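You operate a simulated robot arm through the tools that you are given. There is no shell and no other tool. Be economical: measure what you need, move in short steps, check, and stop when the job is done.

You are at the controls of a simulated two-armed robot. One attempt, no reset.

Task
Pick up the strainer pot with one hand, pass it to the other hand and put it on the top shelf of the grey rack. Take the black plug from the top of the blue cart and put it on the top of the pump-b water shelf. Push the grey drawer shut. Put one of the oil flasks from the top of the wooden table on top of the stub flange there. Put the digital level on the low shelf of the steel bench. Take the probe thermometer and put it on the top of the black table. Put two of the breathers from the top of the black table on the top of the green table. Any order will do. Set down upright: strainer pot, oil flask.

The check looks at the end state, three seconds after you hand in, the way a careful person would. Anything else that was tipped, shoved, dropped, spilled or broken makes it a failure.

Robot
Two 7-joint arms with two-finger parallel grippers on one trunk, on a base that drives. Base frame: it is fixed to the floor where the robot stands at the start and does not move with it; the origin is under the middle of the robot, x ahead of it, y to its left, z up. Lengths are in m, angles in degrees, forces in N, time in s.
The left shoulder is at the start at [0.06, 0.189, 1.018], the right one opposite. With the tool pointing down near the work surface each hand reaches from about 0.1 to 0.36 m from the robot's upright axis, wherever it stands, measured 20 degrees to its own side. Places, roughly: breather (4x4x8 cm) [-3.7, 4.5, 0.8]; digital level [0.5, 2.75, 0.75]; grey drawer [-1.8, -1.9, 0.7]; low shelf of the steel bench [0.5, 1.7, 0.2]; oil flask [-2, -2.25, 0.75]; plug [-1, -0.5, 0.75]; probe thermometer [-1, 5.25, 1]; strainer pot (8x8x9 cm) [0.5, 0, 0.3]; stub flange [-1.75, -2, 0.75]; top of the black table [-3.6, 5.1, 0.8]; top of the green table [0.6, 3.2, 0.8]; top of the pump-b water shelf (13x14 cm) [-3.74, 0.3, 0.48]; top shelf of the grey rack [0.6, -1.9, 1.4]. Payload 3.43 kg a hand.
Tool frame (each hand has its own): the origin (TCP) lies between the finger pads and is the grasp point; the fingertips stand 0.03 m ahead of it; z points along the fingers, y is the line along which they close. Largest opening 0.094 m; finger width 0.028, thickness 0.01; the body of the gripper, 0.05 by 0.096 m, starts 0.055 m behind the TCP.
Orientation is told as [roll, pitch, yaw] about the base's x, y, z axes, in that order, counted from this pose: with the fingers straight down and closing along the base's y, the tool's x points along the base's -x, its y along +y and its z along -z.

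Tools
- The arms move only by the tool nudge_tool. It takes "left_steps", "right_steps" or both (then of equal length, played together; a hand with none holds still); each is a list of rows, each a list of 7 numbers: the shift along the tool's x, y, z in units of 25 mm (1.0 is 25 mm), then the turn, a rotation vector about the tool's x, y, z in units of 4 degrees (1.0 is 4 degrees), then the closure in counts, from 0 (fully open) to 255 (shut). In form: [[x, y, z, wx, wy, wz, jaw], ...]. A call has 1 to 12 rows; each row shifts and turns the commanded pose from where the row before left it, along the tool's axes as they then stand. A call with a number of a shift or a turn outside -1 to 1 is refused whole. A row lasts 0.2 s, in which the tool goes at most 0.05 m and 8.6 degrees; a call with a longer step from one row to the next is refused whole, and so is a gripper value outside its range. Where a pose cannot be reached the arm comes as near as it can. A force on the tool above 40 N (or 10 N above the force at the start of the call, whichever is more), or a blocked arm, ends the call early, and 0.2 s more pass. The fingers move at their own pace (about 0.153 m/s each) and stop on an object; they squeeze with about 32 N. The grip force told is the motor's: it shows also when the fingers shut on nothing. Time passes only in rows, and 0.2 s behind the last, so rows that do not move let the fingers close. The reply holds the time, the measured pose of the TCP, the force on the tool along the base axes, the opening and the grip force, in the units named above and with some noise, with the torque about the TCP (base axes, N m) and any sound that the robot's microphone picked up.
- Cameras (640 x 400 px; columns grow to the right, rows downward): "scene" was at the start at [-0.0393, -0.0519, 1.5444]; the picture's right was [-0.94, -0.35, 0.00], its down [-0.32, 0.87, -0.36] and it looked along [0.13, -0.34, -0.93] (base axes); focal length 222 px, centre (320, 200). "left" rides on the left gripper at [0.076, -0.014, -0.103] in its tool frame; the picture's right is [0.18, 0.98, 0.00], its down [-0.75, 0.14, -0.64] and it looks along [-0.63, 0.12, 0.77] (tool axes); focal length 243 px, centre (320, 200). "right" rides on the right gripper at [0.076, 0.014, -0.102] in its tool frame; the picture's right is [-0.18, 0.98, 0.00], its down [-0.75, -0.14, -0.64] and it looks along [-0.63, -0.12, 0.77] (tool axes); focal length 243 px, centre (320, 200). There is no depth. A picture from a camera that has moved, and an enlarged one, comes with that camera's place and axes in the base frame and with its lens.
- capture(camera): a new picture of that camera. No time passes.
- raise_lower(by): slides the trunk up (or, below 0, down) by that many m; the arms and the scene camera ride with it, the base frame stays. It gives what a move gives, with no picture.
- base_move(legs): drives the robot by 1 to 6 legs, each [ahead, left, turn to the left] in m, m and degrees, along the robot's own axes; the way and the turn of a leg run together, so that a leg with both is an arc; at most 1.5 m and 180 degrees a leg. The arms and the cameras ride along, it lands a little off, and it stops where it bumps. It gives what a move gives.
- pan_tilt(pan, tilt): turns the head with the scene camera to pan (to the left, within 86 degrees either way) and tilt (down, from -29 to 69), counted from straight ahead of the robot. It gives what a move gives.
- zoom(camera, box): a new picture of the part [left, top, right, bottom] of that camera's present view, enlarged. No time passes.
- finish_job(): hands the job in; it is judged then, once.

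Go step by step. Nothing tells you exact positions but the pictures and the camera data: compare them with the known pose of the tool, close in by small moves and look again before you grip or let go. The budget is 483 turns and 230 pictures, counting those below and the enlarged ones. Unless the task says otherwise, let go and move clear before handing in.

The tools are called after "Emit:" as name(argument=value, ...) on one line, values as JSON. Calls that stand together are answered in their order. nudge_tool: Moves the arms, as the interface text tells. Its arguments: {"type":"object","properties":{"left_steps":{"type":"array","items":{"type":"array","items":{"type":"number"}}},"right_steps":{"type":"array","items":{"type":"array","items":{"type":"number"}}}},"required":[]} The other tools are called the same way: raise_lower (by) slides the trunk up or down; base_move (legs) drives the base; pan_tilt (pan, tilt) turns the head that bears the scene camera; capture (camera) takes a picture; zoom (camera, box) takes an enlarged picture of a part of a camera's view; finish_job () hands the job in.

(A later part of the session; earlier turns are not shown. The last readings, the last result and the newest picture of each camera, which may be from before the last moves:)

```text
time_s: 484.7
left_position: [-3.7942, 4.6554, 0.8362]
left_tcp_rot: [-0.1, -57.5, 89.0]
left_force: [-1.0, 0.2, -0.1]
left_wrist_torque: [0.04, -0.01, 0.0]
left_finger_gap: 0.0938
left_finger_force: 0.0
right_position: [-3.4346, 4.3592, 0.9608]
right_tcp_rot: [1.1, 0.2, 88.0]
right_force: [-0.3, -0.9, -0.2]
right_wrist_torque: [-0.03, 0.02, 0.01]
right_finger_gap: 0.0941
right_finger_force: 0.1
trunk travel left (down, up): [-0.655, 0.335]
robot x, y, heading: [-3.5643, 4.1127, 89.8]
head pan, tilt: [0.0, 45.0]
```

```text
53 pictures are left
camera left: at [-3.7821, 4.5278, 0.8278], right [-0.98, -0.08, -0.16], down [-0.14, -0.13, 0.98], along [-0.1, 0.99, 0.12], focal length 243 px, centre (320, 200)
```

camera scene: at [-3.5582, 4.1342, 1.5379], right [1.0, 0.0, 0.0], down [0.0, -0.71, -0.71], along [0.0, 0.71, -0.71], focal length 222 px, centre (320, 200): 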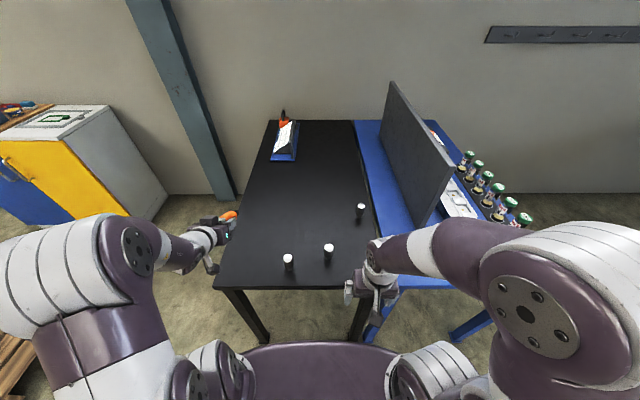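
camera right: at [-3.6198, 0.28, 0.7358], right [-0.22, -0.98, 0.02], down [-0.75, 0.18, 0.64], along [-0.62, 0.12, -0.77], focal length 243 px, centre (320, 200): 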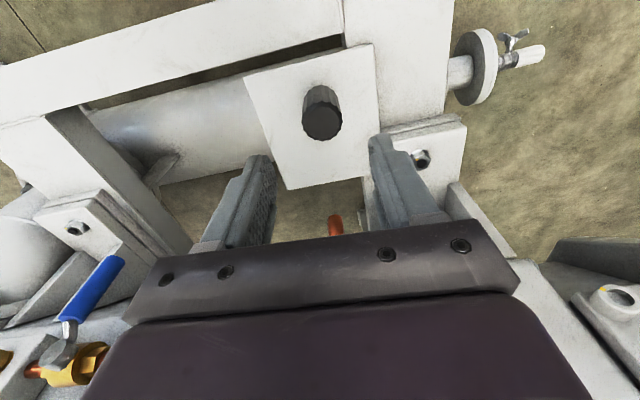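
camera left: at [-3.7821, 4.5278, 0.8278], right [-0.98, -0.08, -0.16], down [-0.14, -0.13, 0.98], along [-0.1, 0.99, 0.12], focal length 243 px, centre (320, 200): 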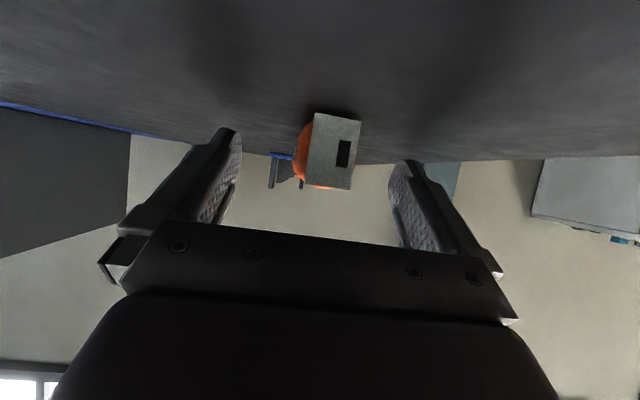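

It lies on the table. I withdraw along the hand's axis.

Emit:
nudge_tool(left_steps=[[-0.2, 0, -0.6, 0, 0, 0, 0], [-0.3, 0, -0.8, 0, 0, 0, 0], [-0.6, 0, -0.8, 0, 0, 0, 0], [-0.8, 0, -0.6, 0, 0, 0, 0], [-0.8, 0, -0.6, 0, 0, 0, 0], [-0.8, 0, -0.6, 0, 0, 0, 0], [-0.8, 0, -0.6, 0, 0, 0, 0]])

Emit:
zoom(camera="scene", box=[190, 110, 390, 300])

```text
time_s: 486.3
left_position: [-3.7913, 4.617, 0.99]
left_tcp_rot: [0.1, -57.4, 88.9]
left_force: [0.6, 0.2, 0.4]
left_wrist_torque: [0.0, 0.03, 0.02]
left_finger_gap: 0.0942
left_finger_force: 0.0
right_position: [-3.4352, 4.3581, 0.9597]
right_tcp_rot: [1.0, 0.2, 88.0]
right_force: [0.0, -0.3, 0.3]
right_wrist_torque: [0.0, 0.03, -0.02]
right_finger_gap: 0.0942
right_finger_force: 0.1
trunk travel left (down, up): [-0.655, 0.335]
robot x, y, heading: [-3.5575, 4.1104, 89.9]
head pan, tilt: [0.0, 45.0]
```

```text
2.11 times, centred on (290, 205) of scene
camera zoom: at [-3.558, 4.1337, 1.5379], right [1.0, 0.0, 0.0], down [0.0, -0.71, -0.71], along [0.0, 0.71, -0.71], focal length 468 px, centre (383, 190)
```

zoom: 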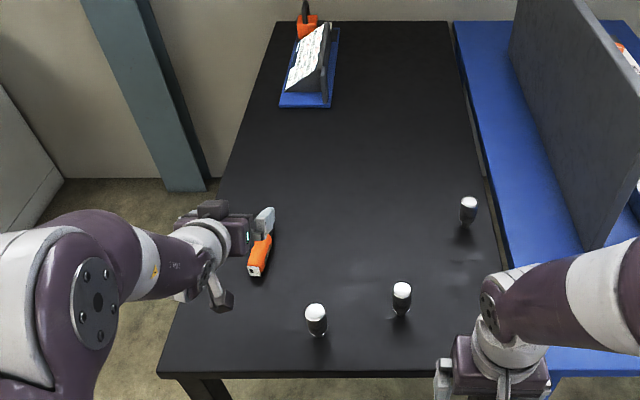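

Thermometer placed. Next the breathers: left hand takes A at (-3.668, 4.522). I straighten the left hand down.

Emit:
nudge_tool(left_steps=[[0, -0.4, -0.3, 0, 1, 0, 0], [0, -0.4, -0.3, 0, 1, 0, 0], [0, -0.4, 0, 0, 1, 0, 0], [0, -0.4, 0, 0, 1, 0, 0], [0, -0.4, 0, 0, 1, 0, 0], [0, -0.4, 0, 0, 1, 0, 0], [0, -0.4, 0, 0, 1, 0, 0], [0, -0.4, 0, 0, 1, 0, 0], [0, -0.4, 0, 0, 1, 0, 0], [0, -0.4, 0, 0, 1, 0, 0], [0, -0.4, 0, 0, 1, 0, 0], [0, -0.4, 0, 0, 1, 0, 0]])

Emit:
nudge_tool(left_steps=[[0.6, 0, 0, 0, 1, 0, 0], [0.6, 0, 0, 0, 1, 0, 0], [0.6, 0, 0, 0, 0.4, 0, 0], [0.6, 0, 0, 0, 0, 0, 0]])

Emit:
capture(camera="left")

```text
time_s: 488.9
left_position: [-3.7026, 4.5554, 0.9654]
left_tcp_rot: [0.7, -20.4, 89.2]
left_force: [0.4, -1.5, 0.3]
left_wrist_torque: [0.01, 0.02, 0.0]
left_finger_gap: 0.0943
left_finger_force: 0.1
left hand out of reach, approached as far as the arm can: row 6, 7, 9, 10, 11, 12
right_position: [-3.4354, 4.3581, 0.9596]
right_tcp_rot: [1.0, 0.2, 88.0]
right_force: [-0.3, -0.3, -1.0]
right_wrist_torque: [0.03, 0.01, -0.01]
right_finger_gap: 0.0938
right_finger_force: 0.0
trunk travel left (down, up): [-0.655, 0.335]
robot x, y, heading: [-3.5598, 4.1116, 89.8]
head pan, tilt: [0.0, 45.0]
```

```text
time_s: 489.9
left_position: [-3.7082, 4.4732, 0.909]
left_tcp_rot: [0.7, -10.9, 89.5]
left_force: [-0.4, -0.2, 0.1]
left_wrist_torque: [-0.04, -0.01, 0.01]
left_finger_gap: 0.0942
left_finger_force: 0.0
left hand out of reach, approached as far as the arm can: row 1, 2
right_position: [-3.4347, 4.3579, 0.9607]
right_tcp_rot: [1.1, 0.2, 88.0]
right_force: [0.2, -0.1, -0.1]
right_wrist_torque: [0.02, 0.0, -0.01]
right_finger_gap: 0.0938
right_finger_force: 0.0
trunk travel left (down, up): [-0.655, 0.335]
robot x, y, heading: [-3.5584, 4.1117, 89.7]
head pan, tilt: [0.0, 45.0]
```

```text
51 pictures are left
camera left: at [-3.6924, 4.3796, 0.9961], right [-0.98, -0.17, -0.02], down [-0.13, 0.62, 0.77], along [-0.12, 0.77, -0.63], focal length 243 px, centre (320, 200)
```

left: 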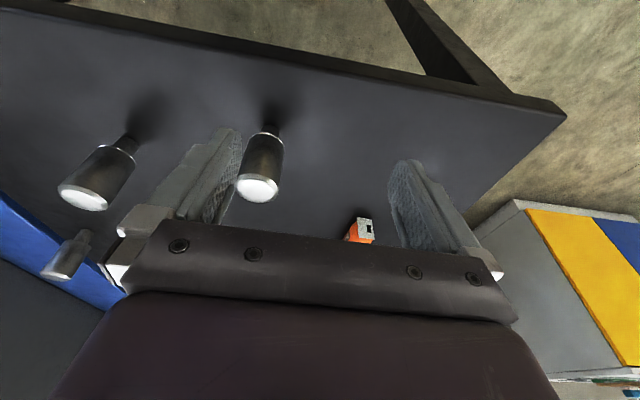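

The hand is low and near breather A; I raise the trunk, retract a bit and level the hand.

Emit:
raise_lower(by=0.12)

Emit:
nudge_tool(left_steps=[[0.8, 0, 0, 0, 0.3, 0, 0], [0.8, 0, 0, 0, 0.5, 0, 0], [0.8, -0.2, 0, 0, 0.5, 0, 0], [0.6, -0.5, 0, 0, 0.5, 0, 0], [0, -0.5, 0, 0, 0.5, 0, 0], [0, -0.5, 0, 0, 0.5, 0, 0]])

```text
time_s: 491.4
left_position: [-3.706, 4.4741, 1.0284]
left_tcp_rot: [0.7, -10.9, 89.3]
left_force: [0.0, 0.0, -0.4]
left_wrist_torque: [-0.02, 0.0, -0.01]
left_finger_gap: 0.0942
left_finger_force: 0.1
right_position: [-3.4354, 4.3579, 1.0797]
right_tcp_rot: [1.2, 0.2, 88.0]
right_force: [-0.1, 0.4, 0.6]
right_wrist_torque: [-0.01, -0.02, -0.01]
right_finger_gap: 0.094
right_finger_force: 0.1
trunk travel left (down, up): [-0.775, 0.215]
robot x, y, heading: [-3.5587, 4.1089, 89.8]
head pan, tilt: [0.0, 45.0]
```

```text
time_s: 492.8
left_position: [-3.6686, 4.3906, 0.9971]
left_tcp_rot: [1.6, -0.3, 89.5]
left_force: [0.5, 0.4, -0.1]
left_wrist_torque: [0.01, -0.01, 0.01]
left_finger_gap: 0.094
left_finger_force: 0.1
left hand out of reach, approached as far as the arm can: row 5, 6
right_position: [-3.4355, 4.3592, 1.0793]
right_tcp_rot: [1.2, 0.2, 88.1]
right_force: [0.2, -1.0, 0.1]
right_wrist_torque: [0.0, 0.03, 0.02]
right_finger_gap: 0.094
right_finger_force: 0.1
trunk travel left (down, up): [-0.775, 0.215]
robot x, y, heading: [-3.559, 4.1144, 89.6]
head pan, tilt: [0.0, 45.0]
```

Level. Now forward over breather A.

Emit:
nudge_tool(left_steps=[[-1, 0, 0, 0, 0, 0, 50], [-1, 0, 0, 0, 0, 0, 50], [-1, 0, 0, 0, 0, 0, 50], [-1, 0, 0, 0, 0, 0, 50], [-1, 0, 0, 0, 0, 0, 50], [-0.5, 0, 0, 0, 0, 0, 50]])

Emit:
capture(camera="left")

```text
time_s: 494.2
left_position: [-3.6919, 4.5046, 0.9603]
left_tcp_rot: [0.2, -7.8, 88.7]
left_force: [-0.1, 0.0, 0.3]
left_wrist_torque: [0.0, -0.03, 0.02]
left_finger_gap: 0.0757
left_finger_force: 0.0
left hand out of reach, approached as far as the arm can: row 1, 2, 3, 4, 5, 6
right_position: [-3.4346, 4.3592, 1.0801]
right_tcp_rot: [1.0, 0.2, 88.1]
right_force: [-0.1, 1.3, -1.1]
right_wrist_torque: [-0.03, 0.03, 0.03]
right_finger_gap: 0.0941
right_finger_force: 0.1
trunk travel left (down, up): [-0.775, 0.215]
robot x, y, heading: [-3.5606, 4.1107, 89.7]
head pan, tilt: [0.0, 45.0]
```

```text
50 pictures are left
camera left: at [-3.6789, 4.4153, 1.05], right [-0.99, -0.16, -0.02], down [-0.12, 0.66, 0.74], along [-0.1, 0.73, -0.67], focal length 243 px, centre (320, 200)
```

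left: 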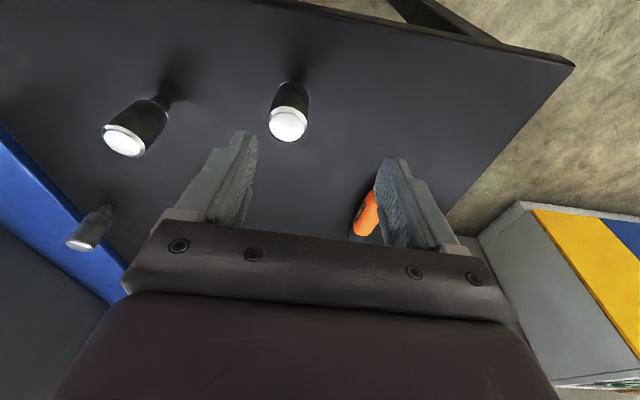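

A small forward tilt is harmless for gripping a cylinder (closing axis stays horizontal), so I continue with it, aligning over A.

Emit:
nudge_tool(left_steps=[[-0.5, -0.5, 0, 0, 0, 0, 50], [-0.5, -0.5, 0, 0, 0, 0, 50], [0, -0.2, 0.4, 0, 0, 0, 50]])

Emit:
capture(camera="left")

```text
time_s: 495.0
left_position: [-3.6592, 4.5308, 0.9528]
left_tcp_rot: [0.2, -7.7, 88.6]
left_force: [-0.3, 0.1, 0.1]
left_wrist_torque: [0.01, 0.0, 0.01]
left_finger_gap: 0.0757
left_finger_force: 0.0
right_position: [-3.4364, 4.3599, 1.0804]
right_tcp_rot: [1.1, 0.3, 88.1]
right_force: [-0.5, 0.0, -0.3]
right_wrist_torque: [-0.02, -0.06, -0.01]
right_finger_gap: 0.0939
right_finger_force: 0.0
trunk travel left (down, up): [-0.775, 0.215]
robot x, y, heading: [-3.5578, 4.1123, 89.9]
head pan, tilt: [0.0, 45.0]
```

```text
49 pictures are left
camera left: at [-3.6468, 4.4412, 1.0448], right [-0.99, -0.16, -0.02], down [-0.12, 0.66, 0.74], along [-0.1, 0.73, -0.67], focal length 243 px, centre (320, 200)
```

left: 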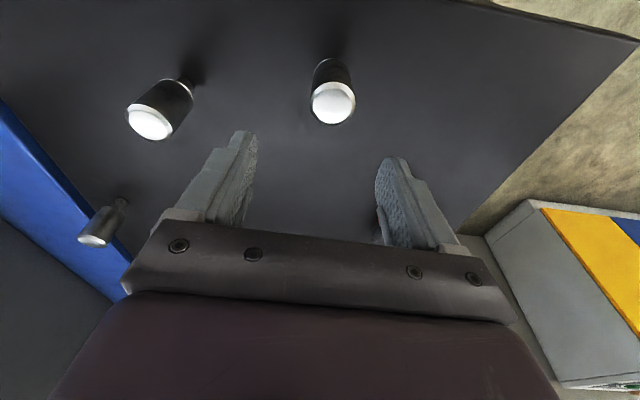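

Emit:
nudge_tool(left_steps=[[0.3, 0.1, 0.6, 0, 0, 0, 50], [0.22, 0.1, 0.9, 0, 0, 0, 50], [0.2, 0.04, 0.9, 0, 0, 0, 50]])

Emit:
capture(camera="left")

```text
time_s: 495.8
left_position: [-3.6671, 4.5202, 0.8916]
left_tcp_rot: [0.2, -7.9, 88.6]
left_force: [-0.7, 0.2, -1.2]
left_wrist_torque: [-0.02, 0.01, 0.01]
left_finger_gap: 0.0757
left_finger_force: 0.0
right_position: [-3.4349, 4.3591, 1.0809]
right_tcp_rot: [1.1, 0.3, 88.0]
right_force: [0.0, -0.9, -0.1]
right_wrist_torque: [-0.02, -0.02, -0.01]
right_finger_gap: 0.0938
right_finger_force: 0.0
trunk travel left (down, up): [-0.775, 0.215]
robot x, y, heading: [-3.5576, 4.1116, 89.6]
head pan, tilt: [0.0, 45.0]
```

```text
48 pictures are left
camera left: at [-3.6546, 4.4313, 0.9837], right [-0.99, -0.16, -0.02], down [-0.12, 0.66, 0.74], along [-0.1, 0.73, -0.67], focal length 243 px, centre (320, 200)
```

left: 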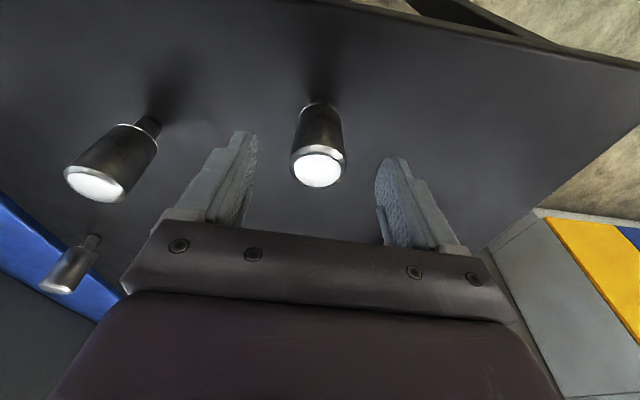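

Emit:
nudge_tool(left_steps=[[0.1, 0, 0.9, 0, 0, 0, 50], [0.1, 0, 0.9, 0, 0, 0, 50], [0, 0, 0, 0, 0, 0, 110], [0, 0, 0, 0, 0, 0, 255], [0, 0, 0, 0, 0, 0, 255], [0, 0, 0, 0, 0, 0, 255]])

Emit:
nudge_tool(left_steps=[[0, 0, -0.5, 0, 0, 0, 255], [0, 0, -0.8, 0, 0, 0, 255], [0, 0, -0.8, 0, 0, 0, 255], [0, 0, -0.8, 0, 0, 0, 255], [0.5, 0, -0.6, 0, 0, 0, 255], [0.8, 0, 0, 0, 0, 0, 255], [0.8, 0, 0, 0, 0, 0, 255], [0.8, 0, 0, 0, 0, 0, 255]])

Emit:
capture(camera="left")

```text
time_s: 497.2
left_position: [-3.6646, 4.5236, 0.8466]
left_tcp_rot: [0.3, -7.9, 88.6]
left_force: [0.6, -0.1, 0.0]
left_wrist_torque: [-0.02, -0.01, -0.01]
left_finger_gap: 0.0316
left_finger_force: 32.1
right_position: [-3.4353, 4.3577, 1.0803]
right_tcp_rot: [1.0, 0.2, 88.0]
right_force: [-0.1, 0.6, 0.0]
right_wrist_torque: [0.0, 0.02, 0.0]
right_finger_gap: 0.094
right_finger_force: 0.1
trunk travel left (down, up): [-0.775, 0.215]
robot x, y, heading: [-3.5598, 4.1142, 89.7]
head pan, tilt: [0.0, 45.0]
```

```text
time_s: 499.0
left_position: [-3.6689, 4.4371, 0.9227]
left_tcp_rot: [0.2, -7.8, 88.5]
left_force: [-0.2, -0.4, -1.6]
left_wrist_torque: [-0.02, -0.02, -0.02]
left_finger_gap: 0.0317
left_finger_force: 31.6
right_position: [-3.4353, 4.3569, 1.0801]
right_tcp_rot: [1.1, 0.1, 88.0]
right_force: [0.0, 0.1, -0.1]
right_wrist_torque: [-0.02, -0.01, 0.03]
right_finger_gap: 0.0939
right_finger_force: 0.1
trunk travel left (down, up): [-0.775, 0.215]
robot x, y, heading: [-3.558, 4.1126, 89.6]
head pan, tilt: [0.0, 45.0]
```

```text
47 pictures are left
camera left: at [-3.6562, 4.347, 1.0139], right [-0.99, -0.16, -0.02], down [-0.12, 0.66, 0.74], along [-0.1, 0.73, -0.67], focal length 243 px, centre (320, 200)
```

left: 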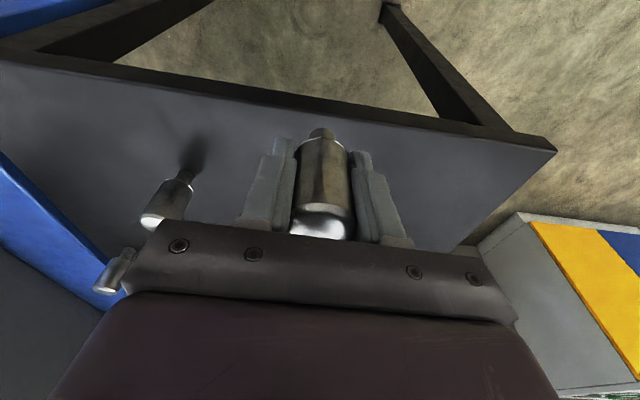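

Breather A is in the left hand. Now the right hand moves over B at (-3.525, 4.566).

Emit:
nudge_tool(right_steps=[[-1, 0.45, 0.2, 0, 0, 0, 50], [-1, 0.45, 0.2, 0, 0, 0, 50], [-1, 0.45, 0.2, 0, 0, 0, 50], [-1, 0.45, 0.2, 0, 0, 0, 50], [-1, 0.45, 0.4, 0, 0, 0, 50], [-1, 0.45, 0.4, 0, 0, 0, 50], [-1, 0.45, 0.4, 0, 0, 0, 50], [-1, 0.45, 0.4, 0, 0, 0, 50]])

Emit:
capture(camera="right")

```text
time_s: 500.8
left_position: [-3.6694, 4.4379, 0.9209]
left_tcp_rot: [0.2, -7.8, 88.6]
left_force: [-1.0, 0.7, -0.8]
left_wrist_torque: [0.0, 0.01, 0.01]
left_finger_gap: 0.0315
left_finger_force: 32.3
right_position: [-3.5193, 4.5622, 1.0212]
right_tcp_rot: [1.1, 0.2, 87.9]
right_force: [-0.2, 0.0, -0.3]
right_wrist_torque: [0.01, 0.07, -0.02]
right_finger_gap: 0.0756
right_finger_force: 0.2
trunk travel left (down, up): [-0.775, 0.215]
robot x, y, heading: [-3.559, 4.1132, 89.7]
head pan, tilt: [0.0, 45.0]
```

```text
46 pictures are left
camera right: at [-3.535, 4.4863, 1.124], right [-0.98, 0.22, 0.02], down [0.18, 0.75, 0.64], along [0.13, 0.62, -0.77], focal length 243 px, centre (320, 200)
```

right: 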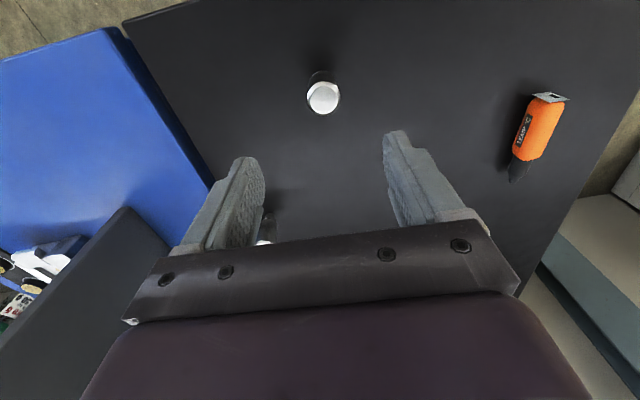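

Emit:
nudge_tool(right_steps=[[0.06, 0.24, 0.8, 0, 0, 0, 50], [0, 0, 1, 0, 0, 0, 50], [0, 0, 1, 0, 0, 0, 50], [0, 0, 1, 0, 0, 0, 50], [0, 0, 1, 0, 0, 0, 50]])

Emit:
capture(camera="right")

```text
time_s: 502.0
left_position: [-3.6682, 4.4379, 0.9214]
left_tcp_rot: [0.2, -7.8, 88.6]
left_force: [0.2, 0.3, -0.9]
left_wrist_torque: [0.02, 0.01, 0.01]
left_finger_gap: 0.0316
left_finger_force: 32.1
right_position: [-3.5285, 4.5621, 0.9023]
right_tcp_rot: [1.1, 0.3, 88.0]
right_force: [0.3, 0.5, -0.4]
right_wrist_torque: [0.02, 0.0, 0.0]
right_finger_gap: 0.0755
right_finger_force: 0.1
trunk travel left (down, up): [-0.775, 0.215]
robot x, y, heading: [-3.5609, 4.1124, 89.7]
head pan, tilt: [0.0, 45.0]
```

```text
45 pictures are left
camera right: at [-3.5445, 4.4856, 1.005], right [-0.98, 0.22, 0.02], down [0.18, 0.75, 0.64], along [0.13, 0.62, -0.77], focal length 243 px, centre (320, 200)
```

right: 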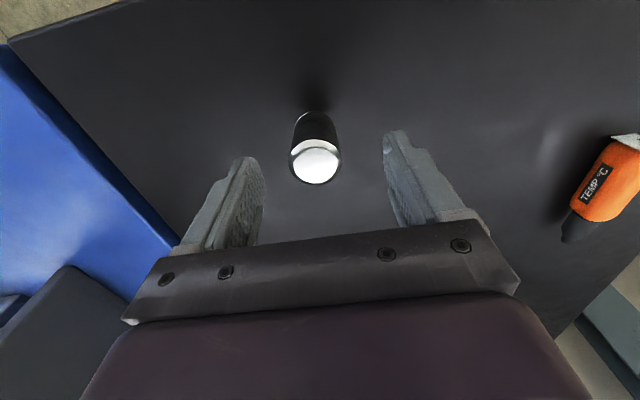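

Emit:
nudge_tool(right_steps=[[-0.16, -0.14, 0.8, 0, 0, 0, 50], [0, 0, 0.8, 0, 0, 0, 50], [0, 0, 0.6, 0, 0, 0, 50], [0, 0, 0, 0, 0, 0, 110], [0, 0, 0, 0, 0, 0, 255], [0, 0, 0, 0, 0, 0, 255], [0, 0, 0, 0, 0, 0, 255]])

Emit:
nudge_tool(right_steps=[[0, 0, -0.5, 0, 0, 0, 255], [0, 0, -0.8, 0, 0, 0, 255], [0, 0, -1, 0, 0, 0, 255], [0, 0, -1, 0, 0, 0, 255], [0, 0, -1, 0, 0, 0, 255], [1, 0, -0.5, 0, 0, 0, 255], [1, 0, 0, 0, 0, 0, 255], [1, -0.3, 0, 0, 0, 0, 255], [1, -0.3, 0, 0, 0, 0, 255]])

Emit:
capture(camera="right")

```text
time_s: 503.6
left_position: [-3.6684, 4.4371, 0.9213]
left_tcp_rot: [0.2, -7.8, 88.6]
left_force: [-1.0, 0.7, -0.1]
left_wrist_torque: [0.02, 0.02, -0.05]
left_finger_gap: 0.0316
left_finger_force: 31.9
right_position: [-3.5241, 4.5652, 0.8467]
right_tcp_rot: [1.1, 0.1, 87.9]
right_force: [-0.1, -0.1, 0.1]
right_wrist_torque: [-0.02, 0.02, 0.0]
right_finger_gap: 0.032
right_finger_force: 32.2
trunk travel left (down, up): [-0.775, 0.215]
robot x, y, heading: [-3.5567, 4.1093, 89.6]
head pan, tilt: [0.0, 45.0]
```

```text
time_s: 505.6
left_position: [-3.6683, 4.4364, 0.921]
left_tcp_rot: [0.2, -7.9, 88.5]
left_force: [-0.1, -1.3, -1.7]
left_wrist_torque: [-0.02, -0.01, -0.02]
left_finger_gap: 0.0314
left_finger_force: 32.2
right_position: [-3.5101, 4.4642, 0.9668]
right_tcp_rot: [1.2, 0.1, 87.9]
right_force: [0.0, -0.1, -1.1]
right_wrist_torque: [-0.01, -0.02, -0.01]
right_finger_gap: 0.032
right_finger_force: 32.3
trunk travel left (down, up): [-0.775, 0.215]
robot x, y, heading: [-3.5625, 4.1097, 89.8]
head pan, tilt: [0.0, 45.0]
```

```text
44 pictures are left
camera right: at [-3.5254, 4.3872, 1.0703], right [-0.98, 0.22, 0.02], down [0.18, 0.75, 0.64], along [0.13, 0.63, -0.77], focal length 243 px, centre (320, 200)
```

right: 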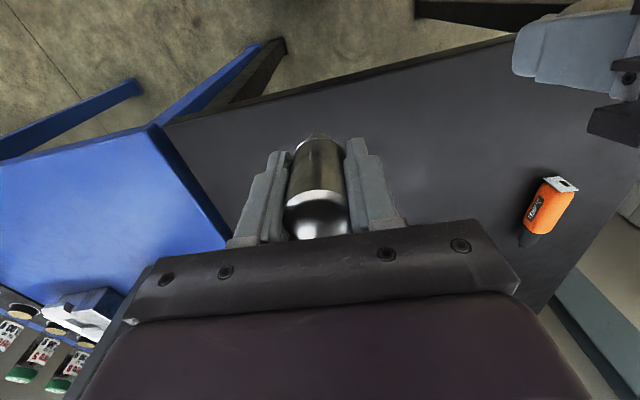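

Both breathers are held. I raise slightly and retrace the route east toward the green table.

Emit:
raise_lower(by=0.15)

Emit:
base_move(legs=[[-0.15, 0, 0], [0, -1.36, 0], [-1.14, 0, 0]])

Emit:
base_move(legs=[[0, -1.0, 0], [0, -0.95, 0]])

Emit:
base_move(legs=[[0, 0, -90]])

Emit:
pan_tilt(pan=0, tilt=45)

Emit:
capture(camera="scene")

```text
time_s: 507.3
left_position: [-3.6682, 4.4378, 1.072]
left_tcp_rot: [0.2, -7.7, 88.7]
left_force: [1.0, -0.1, -0.8]
left_wrist_torque: [0.02, 0.03, 0.02]
left_finger_gap: 0.0315
left_finger_force: 32.4
right_position: [-3.5103, 4.4649, 1.1169]
right_tcp_rot: [1.2, 0.2, 88.0]
right_force: [-0.4, 0.1, -1.0]
right_wrist_torque: [0.03, 0.03, -0.01]
right_finger_gap: 0.0319
right_finger_force: 32.2
trunk travel left (down, up): [-0.925, 0.065]
robot x, y, heading: [-3.5592, 4.1094, 89.5]
head pan, tilt: [0.0, 45.0]
```

```text
time_s: 520.9
left_position: [-2.2527, 3.1282, 1.0717]
left_tcp_rot: [0.2, -7.8, 89.0]
left_force: [0.0, 0.3, -0.2]
left_wrist_torque: [0.02, 0.01, -0.05]
left_finger_gap: 0.0316
left_finger_force: 31.3
right_position: [-2.0944, 3.1549, 1.117]
right_tcp_rot: [1.1, 0.1, 88.3]
right_force: [-0.7, 0.3, -1.0]
right_wrist_torque: [-0.01, -0.01, -0.03]
right_finger_gap: 0.0317
right_finger_force: 32.2
trunk travel left (down, up): [-0.925, 0.065]
robot x, y, heading: [-2.1412, 2.8076, 90.2]
head pan, tilt: [0.0, 45.0]
```

```text
time_s: 530.5
left_position: [-0.3233, 3.129, 1.0724]
left_tcp_rot: [0.2, -7.9, 87.9]
left_force: [0.1, -0.3, -2.1]
left_wrist_torque: [0.04, -0.01, -0.01]
left_finger_gap: 0.0317
left_finger_force: 31.6
right_position: [-0.1649, 3.1534, 1.1178]
right_tcp_rot: [1.1, 0.2, 87.3]
right_force: [0.0, 0.2, -1.1]
right_wrist_torque: [0.01, -0.01, -0.01]
right_finger_gap: 0.0318
right_finger_force: 32.1
trunk travel left (down, up): [-0.925, 0.065]
robot x, y, heading: [-0.2155, 2.7995, 88.8]
head pan, tilt: [0.0, 45.0]
```

```text
time_s: 534.7
left_position: [0.109, 2.9065, 1.0727]
left_tcp_rot: [0.3, -7.8, -2.3]
left_force: [-0.5, -0.1, -1.1]
left_wrist_torque: [0.0, -0.01, 0.0]
left_finger_gap: 0.0315
left_finger_force: 32.1
right_position: [0.1346, 2.7473, 1.1182]
right_tcp_rot: [1.0, 0.2, -3.0]
right_force: [0.4, -0.5, -0.4]
right_wrist_torque: [-0.01, -0.01, 0.02]
right_finger_gap: 0.0315
right_finger_force: 31.8
trunk travel left (down, up): [-0.925, 0.065]
robot x, y, heading: [-0.2184, 2.8037, -1.5]
head pan, tilt: [0.0, 45.0]
```

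```text
time_s: 535.3
left_position: [0.1087, 2.9065, 1.0715]
left_tcp_rot: [0.2, -7.8, -2.5]
left_force: [-0.2, 0.3, -1.3]
left_wrist_torque: [0.04, -0.01, 0.03]
left_finger_gap: 0.0319
left_finger_force: 32.0
right_position: [0.1329, 2.7458, 1.1166]
right_tcp_rot: [1.1, 0.2, -3.0]
right_force: [-0.3, -0.1, -1.7]
right_wrist_torque: [-0.01, -0.01, 0.01]
right_finger_gap: 0.0314
right_finger_force: 31.8
trunk travel left (down, up): [-0.925, 0.065]
robot x, y, heading: [-0.2145, 2.8016, -1.2]
head pan, tilt: [0.0, 45.0]
```

```text
43 pictures are left
camera scene: at [-0.1948, 2.8028, 1.8079], right [-0.02, -1.0, 0.0], down [-0.71, 0.02, -0.71], along [0.71, -0.02, -0.71], focal length 222 px, centre (320, 200)
```

scene: 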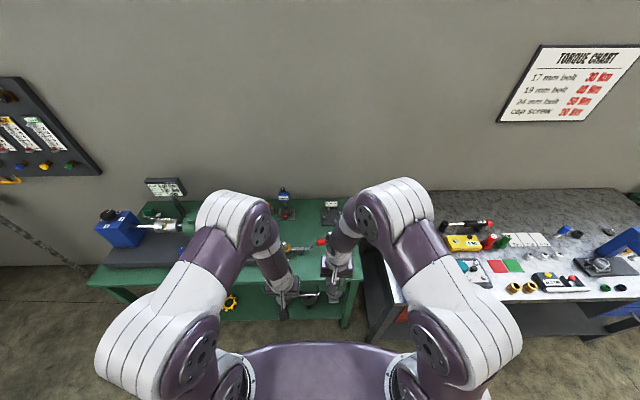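

Emit:
base_move(legs=[[0.21, 0.06, 1.2]])

Emit:
capture(camera="left")

Emit:
capture(camera="right")

```text
time_s: 537.0
left_position: [0.3153, 2.9702, 1.0724]
left_tcp_rot: [0.3, -7.9, -1.2]
left_force: [-0.7, -0.1, -1.1]
left_wrist_torque: [-0.01, 0.01, -0.01]
left_finger_gap: 0.0318
left_finger_force: 32.0
right_position: [0.3416, 2.8126, 1.1173]
right_tcp_rot: [1.2, 0.2, -1.8]
right_force: [0.1, 0.8, -2.2]
right_wrist_torque: [0.01, 0.03, -0.02]
right_finger_gap: 0.0315
right_finger_force: 32.2
trunk travel left (down, up): [-0.925, 0.065]
robot x, y, heading: [-0.0054, 2.8622, 0.1]
head pan, tilt: [0.0, 45.0]
```

```text
42 pictures are left
camera left: at [0.2244, 2.9592, 1.1642], right [-0.16, 0.99, -0.02], down [0.66, 0.13, 0.74], along [0.73, 0.11, -0.67], focal length 243 px, centre (320, 200)
```

left: 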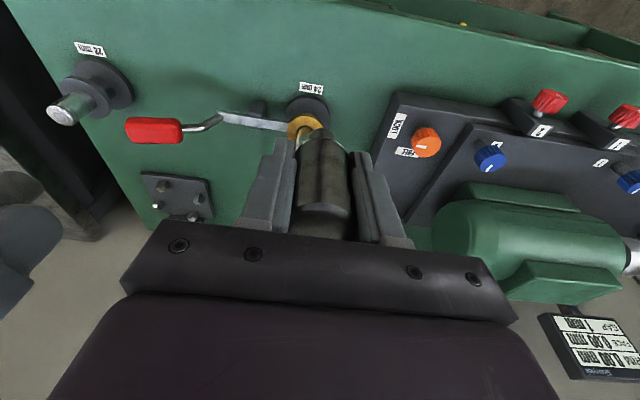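

```text
41 pictures are left
camera right: at [0.2651, 2.8267, 1.2206], right [0.22, 0.98, 0.02], down [0.75, -0.18, 0.64], along [0.63, -0.12, -0.77], focal length 243 px, centre (320, 200)
```

right: 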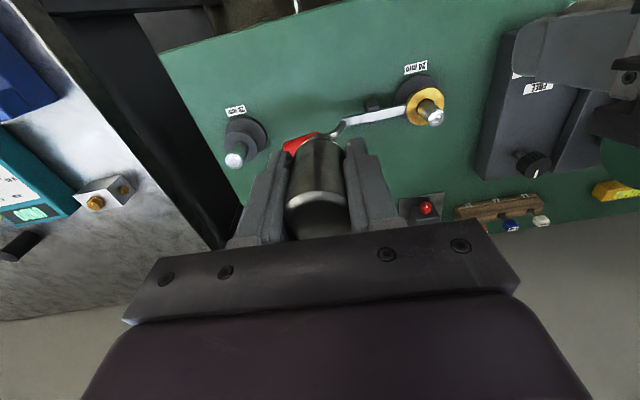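

The front strip (x 0.29–0.39) is free. I align both breathers at x≈0.335 and lower the trunk 16 cm.

Emit:
nudge_tool(left_steps=[[-0.4, -0.2, 0.05, 0, 0, 0, 255], [-0.4, -0.2, 0.05, 0, 0, 0, 255]], right_steps=[[0.15, 0, 0, 0, 0, 0, 255], [0.15, 0, 0, 0, 0, 0, 255]])

Emit:
raise_lower(by=-0.16)

Emit:
capture(camera="left")

Emit:
capture(camera="right")

```text
time_s: 537.6
left_position: [0.3349, 2.9606, 1.0731]
left_tcp_rot: [0.2, -7.8, -1.2]
left_force: [0.5, -0.1, -1.6]
left_wrist_torque: [0.0, 0.01, 0.02]
left_finger_gap: 0.0314
left_finger_force: 32.2
right_position: [0.3337, 2.8123, 1.1188]
right_tcp_rot: [1.0, 0.2, -1.8]
right_force: [-0.7, 0.2, -0.3]
right_wrist_torque: [0.0, -0.06, -0.01]
right_finger_gap: 0.0319
right_finger_force: 32.0
trunk travel left (down, up): [-0.925, 0.065]
robot x, y, heading: [-0.0054, 2.86, 0.1]
head pan, tilt: [0.0, 45.0]
```

```text
time_s: 539.4
left_position: [0.3357, 2.9607, 0.9132]
left_tcp_rot: [0.3, -7.8, -1.3]
left_force: [0.3, 0.1, -1.3]
left_wrist_torque: [0.02, -0.01, -0.02]
left_finger_gap: 0.0316
left_finger_force: 32.1
right_position: [0.3351, 2.8135, 0.9577]
right_tcp_rot: [1.1, 0.3, -1.8]
right_force: [0.2, -0.4, -0.7]
right_wrist_torque: [0.01, 0.0, -0.02]
right_finger_gap: 0.0316
right_finger_force: 32.0
trunk travel left (down, up): [-0.765, 0.225]
robot x, y, heading: [-0.0091, 2.8608, -0.0]
head pan, tilt: [0.0, 45.0]
```

```text
40 pictures are left
camera left: at [0.2458, 2.9489, 1.0044], right [-0.16, 0.99, -0.02], down [0.66, 0.13, 0.74], along [0.73, 0.11, -0.67], focal length 243 px, centre (320, 200)
```

left: 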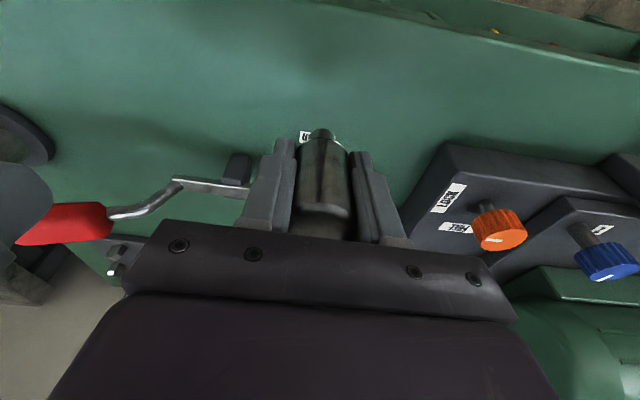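

```text
39 pictures are left
camera right: at [0.2587, 2.8278, 1.061], right [0.22, 0.98, 0.02], down [0.75, -0.18, 0.64], along [0.62, -0.12, -0.77], focal length 243 px, centre (320, 200)
```

right: 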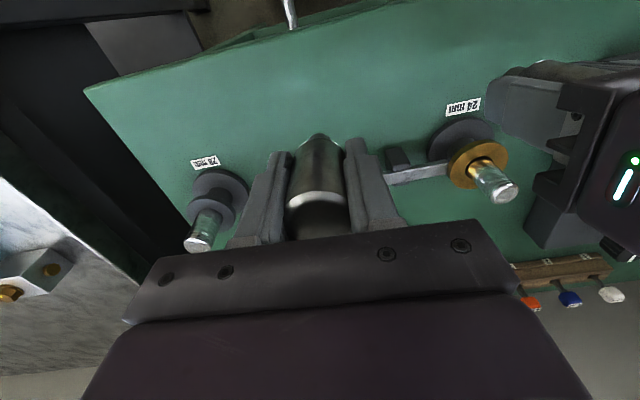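

Emit:
nudge_tool(left_steps=[[0.115, 0, 0.55, 0, 0, 0, 255], [0.115, 0, 0.55, 0, 0, 0, 255], [0.115, 0, 0.55, 0, 0, 0, 255], [0.115, 0, 0.5, 0, 0, 0, 255]], right_steps=[[0, 0, 1, 0, 0, 0, 255], [0, 0, 1, 0, 0, 0, 255], [0, 0, 1, 0, 0, 0, 255], [0, 0, 0.9, 0, 0, 0, 255]])

Emit:
capture(camera="left")

Emit:
capture(camera="right")

```text
time_s: 540.4
left_position: [0.3304, 2.963, 0.8559]
left_tcp_rot: [0.2, -7.8, -1.1]
left_force: [-0.1, 0.5, -0.8]
left_wrist_torque: [-0.02, 0.0, -0.01]
left_finger_gap: 0.0316
left_finger_force: 31.8
right_position: [0.3343, 2.817, 0.8598]
right_tcp_rot: [1.2, 0.2, -1.9]
right_force: [-0.6, 0.0, -1.0]
right_wrist_torque: [0.02, 0.0, 0.03]
right_finger_gap: 0.0316
right_finger_force: 31.5
trunk travel left (down, up): [-0.765, 0.225]
robot x, y, heading: [-0.0087, 2.8602, -0.2]
head pan, tilt: [0.0, 45.0]
```

```text
38 pictures are left
camera left: at [0.2412, 2.9498, 0.9481], right [-0.16, 0.99, -0.02], down [0.66, 0.13, 0.74], along [0.73, 0.11, -0.67], focal length 243 px, centre (320, 200)
```

left: 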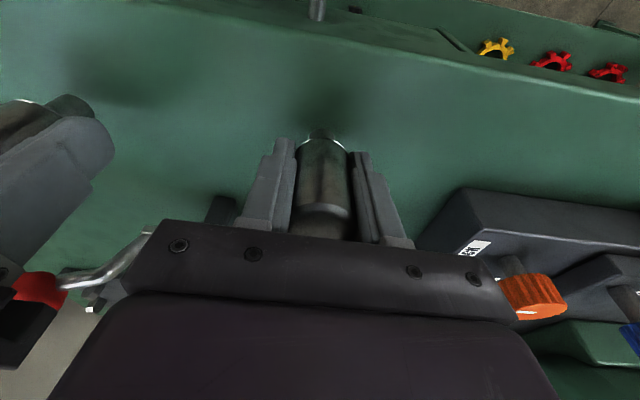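

```text
37 pictures are left
camera right: at [0.2576, 2.8305, 0.9638], right [0.21, 0.98, 0.02], down [0.75, -0.18, 0.64], along [0.63, -0.12, -0.77], focal length 243 px, centre (320, 200)
```

right: 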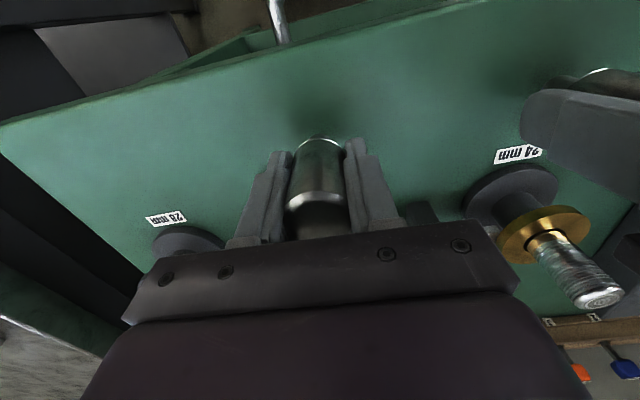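

Both are just above the table. Lower the last bit gently.

Emit:
nudge_tool(left_steps=[[0.02, 0, 0.25, 0, 0, 0, 255], [0.02, 0, 0.15, 0, 0, 0, 255]], right_steps=[[0, 0, 0.3, 0, 0, 0, 255], [0, 0, 0.15, 0, 0, 0, 255]])

```text
time_s: 541.0
left_position: [0.3313, 2.9609, 0.8467]
left_tcp_rot: [0.3, -7.9, -1.1]
left_force: [-0.5, 0.1, -1.0]
left_wrist_torque: [-0.04, 0.02, 0.0]
left_finger_gap: 0.0318
left_finger_force: 32.0
right_position: [0.3342, 2.8165, 0.8509]
right_tcp_rot: [1.1, 0.2, -1.9]
right_force: [0.0, 0.0, -0.8]
right_wrist_torque: [-0.03, 0.02, -0.02]
right_finger_gap: 0.0315
right_finger_force: 32.2
trunk travel left (down, up): [-0.765, 0.225]
robot x, y, heading: [-0.0073, 2.8578, 0.0]
head pan, tilt: [0.0, 45.0]
```

Emit:
nudge_tool(left_steps=[[0.02, 0, 0.2, 0, 0, 0, 255]], right_steps=[[0, 0, 0.3, 0, 0, 0, 255]])

Emit:
nudge_tool(left_steps=[[0.02, 0, 0.2, 0, 0, 0, 255]], right_steps=[[0, 0, 0.2, 0, 0, 0, 255]])

```text
time_s: 541.4
left_position: [0.3324, 2.9609, 0.8441]
left_tcp_rot: [0.0, -8.1, -1.1]
left_force: [0.6, -2.1, 23.7]
left_wrist_torque: [-0.08, 0.15, -0.03]
left_finger_gap: 0.0314
left_finger_force: 32.1
right_position: [0.3324, 2.8162, 0.844]
right_tcp_rot: [1.2, -0.1, -1.8]
right_force: [1.9, -8.3, 22.2]
right_wrist_torque: [-0.91, 0.08, -0.02]
right_finger_gap: 0.0319
right_finger_force: 32.2
trunk travel left (down, up): [-0.765, 0.225]
robot x, y, heading: [-0.0084, 2.8621, 0.2]
head pan, tilt: [0.0, 45.0]
```

```text
time_s: 541.8
left_position: [0.3313, 2.9613, 0.8383]
left_tcp_rot: [0.2, -8.2, -1.3]
left_force: [1.0, -7.3, 23.1]
left_wrist_torque: [-0.27, 0.13, 0.03]
left_finger_gap: 0.0317
left_finger_force: 32.5
right_position: [0.334, 2.8158, 0.8391]
right_tcp_rot: [1.2, 0.0, -1.8]
right_force: [-0.1, 6.2, 23.1]
right_wrist_torque: [0.16, 0.03, 0.01]
right_finger_gap: 0.0317
right_finger_force: 32.2
trunk travel left (down, up): [-0.765, 0.225]
robot x, y, heading: [-0.0065, 2.8607, 0.1]
head pan, tilt: [0.0, 45.0]
```

Both are resting on the table. Release both gently.

Emit:
nudge_tool(left_steps=[[0, 0, 0, 0, 0, 0, 160], [0, 0, 0, 0, 0, 0, 130], [0, 0, 0, 0, 0, 0, 90], [0, 0, 0, 0, 0, 0, 90]], right_steps=[[0, 0, 0, 0, 0, 0, 160], [0, 0, 0, 0, 0, 0, 130], [0, 0, 0, 0, 0, 0, 90], [0, 0, 0, 0, 0, 0, 90]])

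Emit:
capture(camera="left")

Emit:
capture(camera="right")

```text
time_s: 542.8
left_position: [0.3321, 2.9626, 0.8364]
left_tcp_rot: [0.2, -7.9, -1.2]
left_force: [-0.6, 0.3, -0.2]
left_wrist_torque: [-0.04, 0.0, -0.01]
left_finger_gap: 0.0609
left_finger_force: 0.1
right_position: [0.3326, 2.817, 0.8372]
right_tcp_rot: [1.0, 0.2, -1.8]
right_force: [0.1, 0.6, 0.3]
right_wrist_torque: [0.02, -0.03, -0.01]
right_finger_gap: 0.0608
right_finger_force: 0.0
trunk travel left (down, up): [-0.765, 0.225]
robot x, y, heading: [-0.0058, 2.8587, -0.1]
head pan, tilt: [0.0, 45.0]
```

```text
36 pictures are left
camera left: at [0.2427, 2.9502, 0.9284], right [-0.16, 0.99, -0.02], down [0.66, 0.13, 0.74], along [0.73, 0.11, -0.67], focal length 243 px, centre (320, 200)
```

left: 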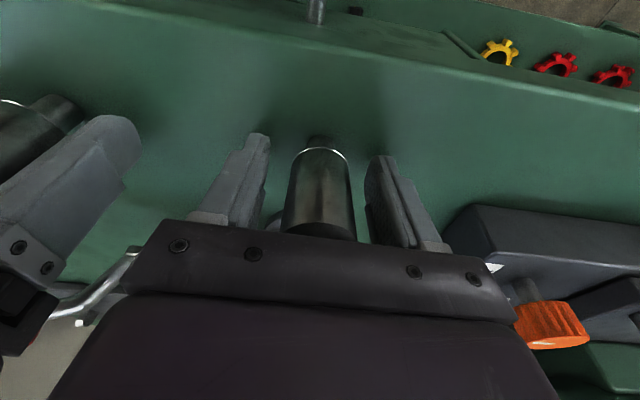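

```text
35 pictures are left
camera right: at [0.2575, 2.8303, 0.9406], right [0.22, 0.98, 0.02], down [0.75, -0.18, 0.64], along [0.63, -0.12, -0.77], focal length 243 px, centre (320, 200)
```

right: 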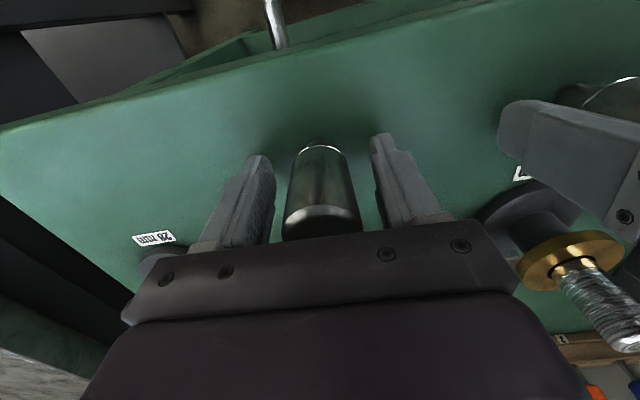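

Both stand free. I raise the trunk straight up, then back away and check.

Emit:
raise_lower(by=0.2)

Emit:
base_move(legs=[[-0.3, 0, 0]])

Emit:
capture(camera="scene")

Emit:
zoom(camera="right", box=[160, 0, 640, 240])

```text
time_s: 545.0
left_position: [0.3327, 2.9622, 1.0367]
left_tcp_rot: [0.1, -7.7, -1.2]
left_force: [-0.6, 0.2, 0.6]
left_wrist_torque: [0.0, -0.04, 0.02]
left_finger_gap: 0.0609
left_finger_force: 0.0
right_position: [0.3329, 2.8155, 1.0383]
right_tcp_rot: [1.2, 0.3, -1.9]
right_force: [0.3, 0.8, 0.5]
right_wrist_torque: [0.02, -0.02, 0.02]
right_finger_gap: 0.0608
right_finger_force: 0.0
trunk travel left (down, up): [-0.965, 0.025]
robot x, y, heading: [-0.0085, 2.8604, 0.2]
head pan, tilt: [0.0, 45.0]
```

```text
time_s: 547.0
left_position: [0.0361, 2.9645, 1.0358]
left_tcp_rot: [0.2, -7.7, -0.8]
left_force: [-0.9, -0.2, 0.7]
left_wrist_torque: [0.01, 0.0, 0.0]
left_finger_gap: 0.0609
left_finger_force: 0.1
right_position: [0.0373, 2.8177, 1.0372]
right_tcp_rot: [1.1, 0.3, -1.5]
right_force: [-0.2, -0.5, 0.5]
right_wrist_torque: [-0.01, 0.03, 0.01]
right_finger_gap: 0.0609
right_finger_force: 0.1
trunk travel left (down, up): [-0.965, 0.025]
robot x, y, heading: [-0.3085, 2.8573, 0.0]
head pan, tilt: [0.0, 45.0]
```

```text
34 pictures are left
camera scene: at [-0.2813, 2.8614, 1.8478], right [0.0, -1.0, 0.0], down [-0.71, 0.0, -0.71], along [0.71, 0.0, -0.71], focal length 222 px, centre (320, 200)
```

scene: 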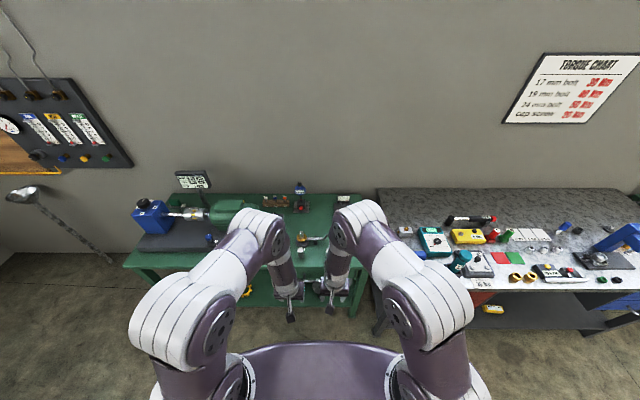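

```text
1.33 times, centred on (400, 120) of right
camera zoom: at [-0.0382, 2.8311, 1.1401], right [0.21, 0.98, 0.02], down [0.75, -0.17, 0.64], along [0.62, -0.12, -0.77], focal length 324 px, centre (213, 307)
```

zoom: 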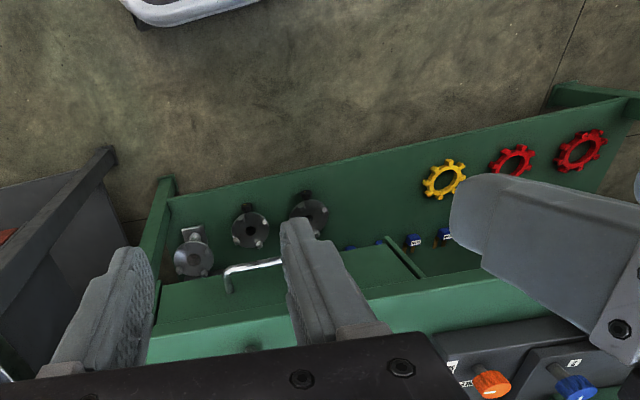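

Emit:
base_move(legs=[[0, -0.45, 0]])

Emit:
pan_tilt(pan=25, tilt=45)

Emit:
capture(camera="scene")

```text
time_s: 549.7
left_position: [0.0363, 2.5211, 1.0366]
left_tcp_rot: [0.1, -7.9, -1.0]
left_force: [-1.0, -1.0, -0.5]
left_wrist_torque: [-0.03, -0.01, 0.02]
left_finger_gap: 0.0607
left_finger_force: 0.1
right_position: [0.0388, 2.3749, 1.0379]
right_tcp_rot: [1.2, 0.2, -1.6]
right_force: [0.5, 0.6, 0.4]
right_wrist_torque: [0.03, 0.01, 0.01]
right_finger_gap: 0.0606
right_finger_force: 0.1
trunk travel left (down, up): [-0.965, 0.025]
robot x, y, heading: [-0.3033, 2.418, 0.2]
head pan, tilt: [0.0, 45.0]
```

```text
time_s: 550.6
left_position: [0.0356, 2.5193, 1.0358]
left_tcp_rot: [0.2, -7.9, -0.9]
left_force: [0.9, -0.6, 0.4]
left_wrist_torque: [0.01, 0.0, 0.02]
left_finger_gap: 0.0606
left_finger_force: 0.1
right_position: [0.0379, 2.3745, 1.038]
right_tcp_rot: [1.2, 0.2, -1.6]
right_force: [0.2, 0.2, -0.1]
right_wrist_torque: [0.02, 0.03, -0.01]
right_finger_gap: 0.0609
right_finger_force: 0.0
trunk travel left (down, up): [-0.965, 0.025]
robot x, y, heading: [-0.3038, 2.4192, 0.1]
head pan, tilt: [25.0, 45.0]
```

```text
32 pictures are left
camera scene: at [-0.29, 2.4516, 1.8479], right [0.42, -0.91, 0.0], down [-0.64, -0.3, -0.71], along [0.64, 0.3, -0.71], focal length 222 px, centre (320, 200)
```

scene: 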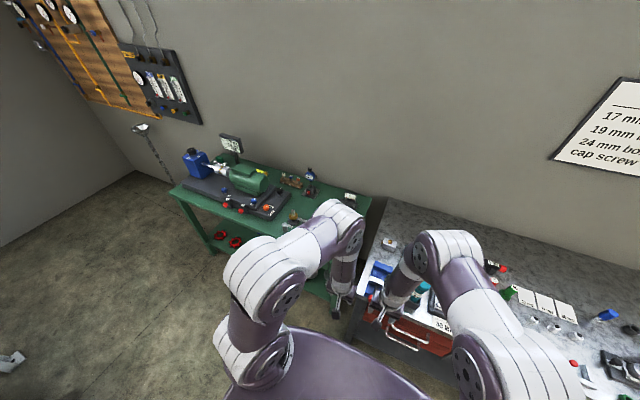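

Emit:
base_move(legs=[[0, 1.05, 0]])

Emit:
pan_tilt(pan=-45, tilt=45)

Emit:
capture(camera="scene")

```text
time_s: 556.1
left_position: [0.0567, 3.5708, 1.0363]
left_tcp_rot: [0.3, -7.9, -3.2]
left_force: [0.1, 0.4, 0.1]
left_wrist_torque: [0.02, 0.01, -0.01]
left_finger_gap: 0.0607
left_finger_force: 0.1
right_position: [0.0539, 3.4249, 1.0377]
right_tcp_rot: [1.1, 0.2, -3.8]
right_force: [-0.5, -0.2, -0.9]
right_wrist_torque: [0.03, 0.0, 0.0]
right_finger_gap: 0.0606
right_finger_force: 0.1
trunk travel left (down, up): [-0.965, 0.025]
robot x, y, heading: [-0.2902, 3.48, -2.1]
head pan, tilt: [25.0, 45.0]
```

```text
time_s: 557.5
left_position: [0.0567, 3.5707, 1.0355]
left_tcp_rot: [0.2, -7.8, -3.2]
left_force: [0.0, -0.4, -0.4]
left_wrist_torque: [-0.01, 0.04, -0.02]
left_finger_gap: 0.0609
left_finger_force: 0.2
right_position: [0.054, 3.4249, 1.0384]
right_tcp_rot: [1.1, 0.3, -3.8]
right_force: [0.5, 0.8, 0.0]
right_wrist_torque: [0.0, -0.03, 0.01]
right_finger_gap: 0.0607
right_finger_force: 0.1
trunk travel left (down, up): [-0.965, 0.025]
robot x, y, heading: [-0.2896, 3.4825, -2.0]
head pan, tilt: [-45.0, 45.0]
```

```text
31 pictures are left
camera scene: at [-0.2908, 3.4256, 1.8479], right [-0.73, -0.68, 0.0], down [-0.48, 0.52, -0.71], along [0.48, -0.52, -0.71], focal length 222 px, centre (320, 200)
```

scene: 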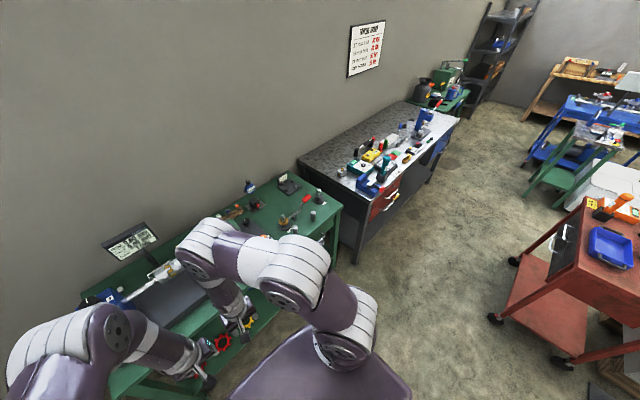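

Emit:
zoom(camera="scene", box=[240, 170, 350, 250])

Emit:
zoom(camera="scene", box=[330, 100, 470, 200])

```text
5.00 times, centred on (295, 210) of scene
camera zoom: at [-0.2908, 3.4256, 1.8479], right [-0.73, -0.68, 0.0], down [-0.48, 0.52, -0.71], along [0.48, -0.52, -0.71], focal length 1111 px, centre (445, 150)
```

zoom: 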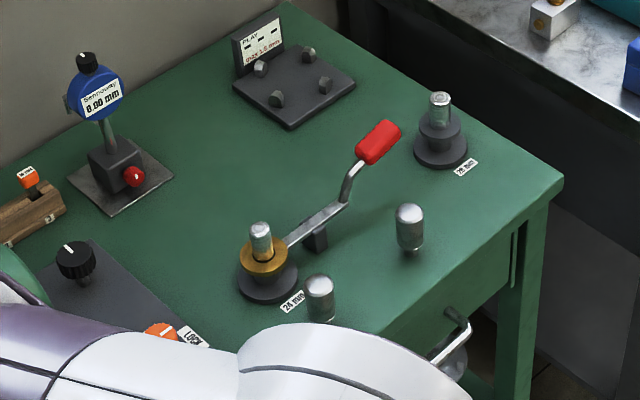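

```text
4.00 times, centred on (400, 150) of scene
camera zoom: at [-0.2908, 3.4256, 1.8479], right [-0.73, -0.68, 0.0], down [-0.48, 0.52, -0.71], along [0.48, -0.52, -0.71], focal length 888 px, centre (0, 400)
```

zoom: 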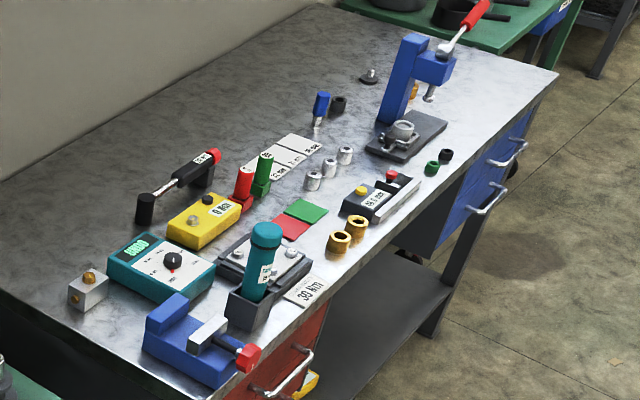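

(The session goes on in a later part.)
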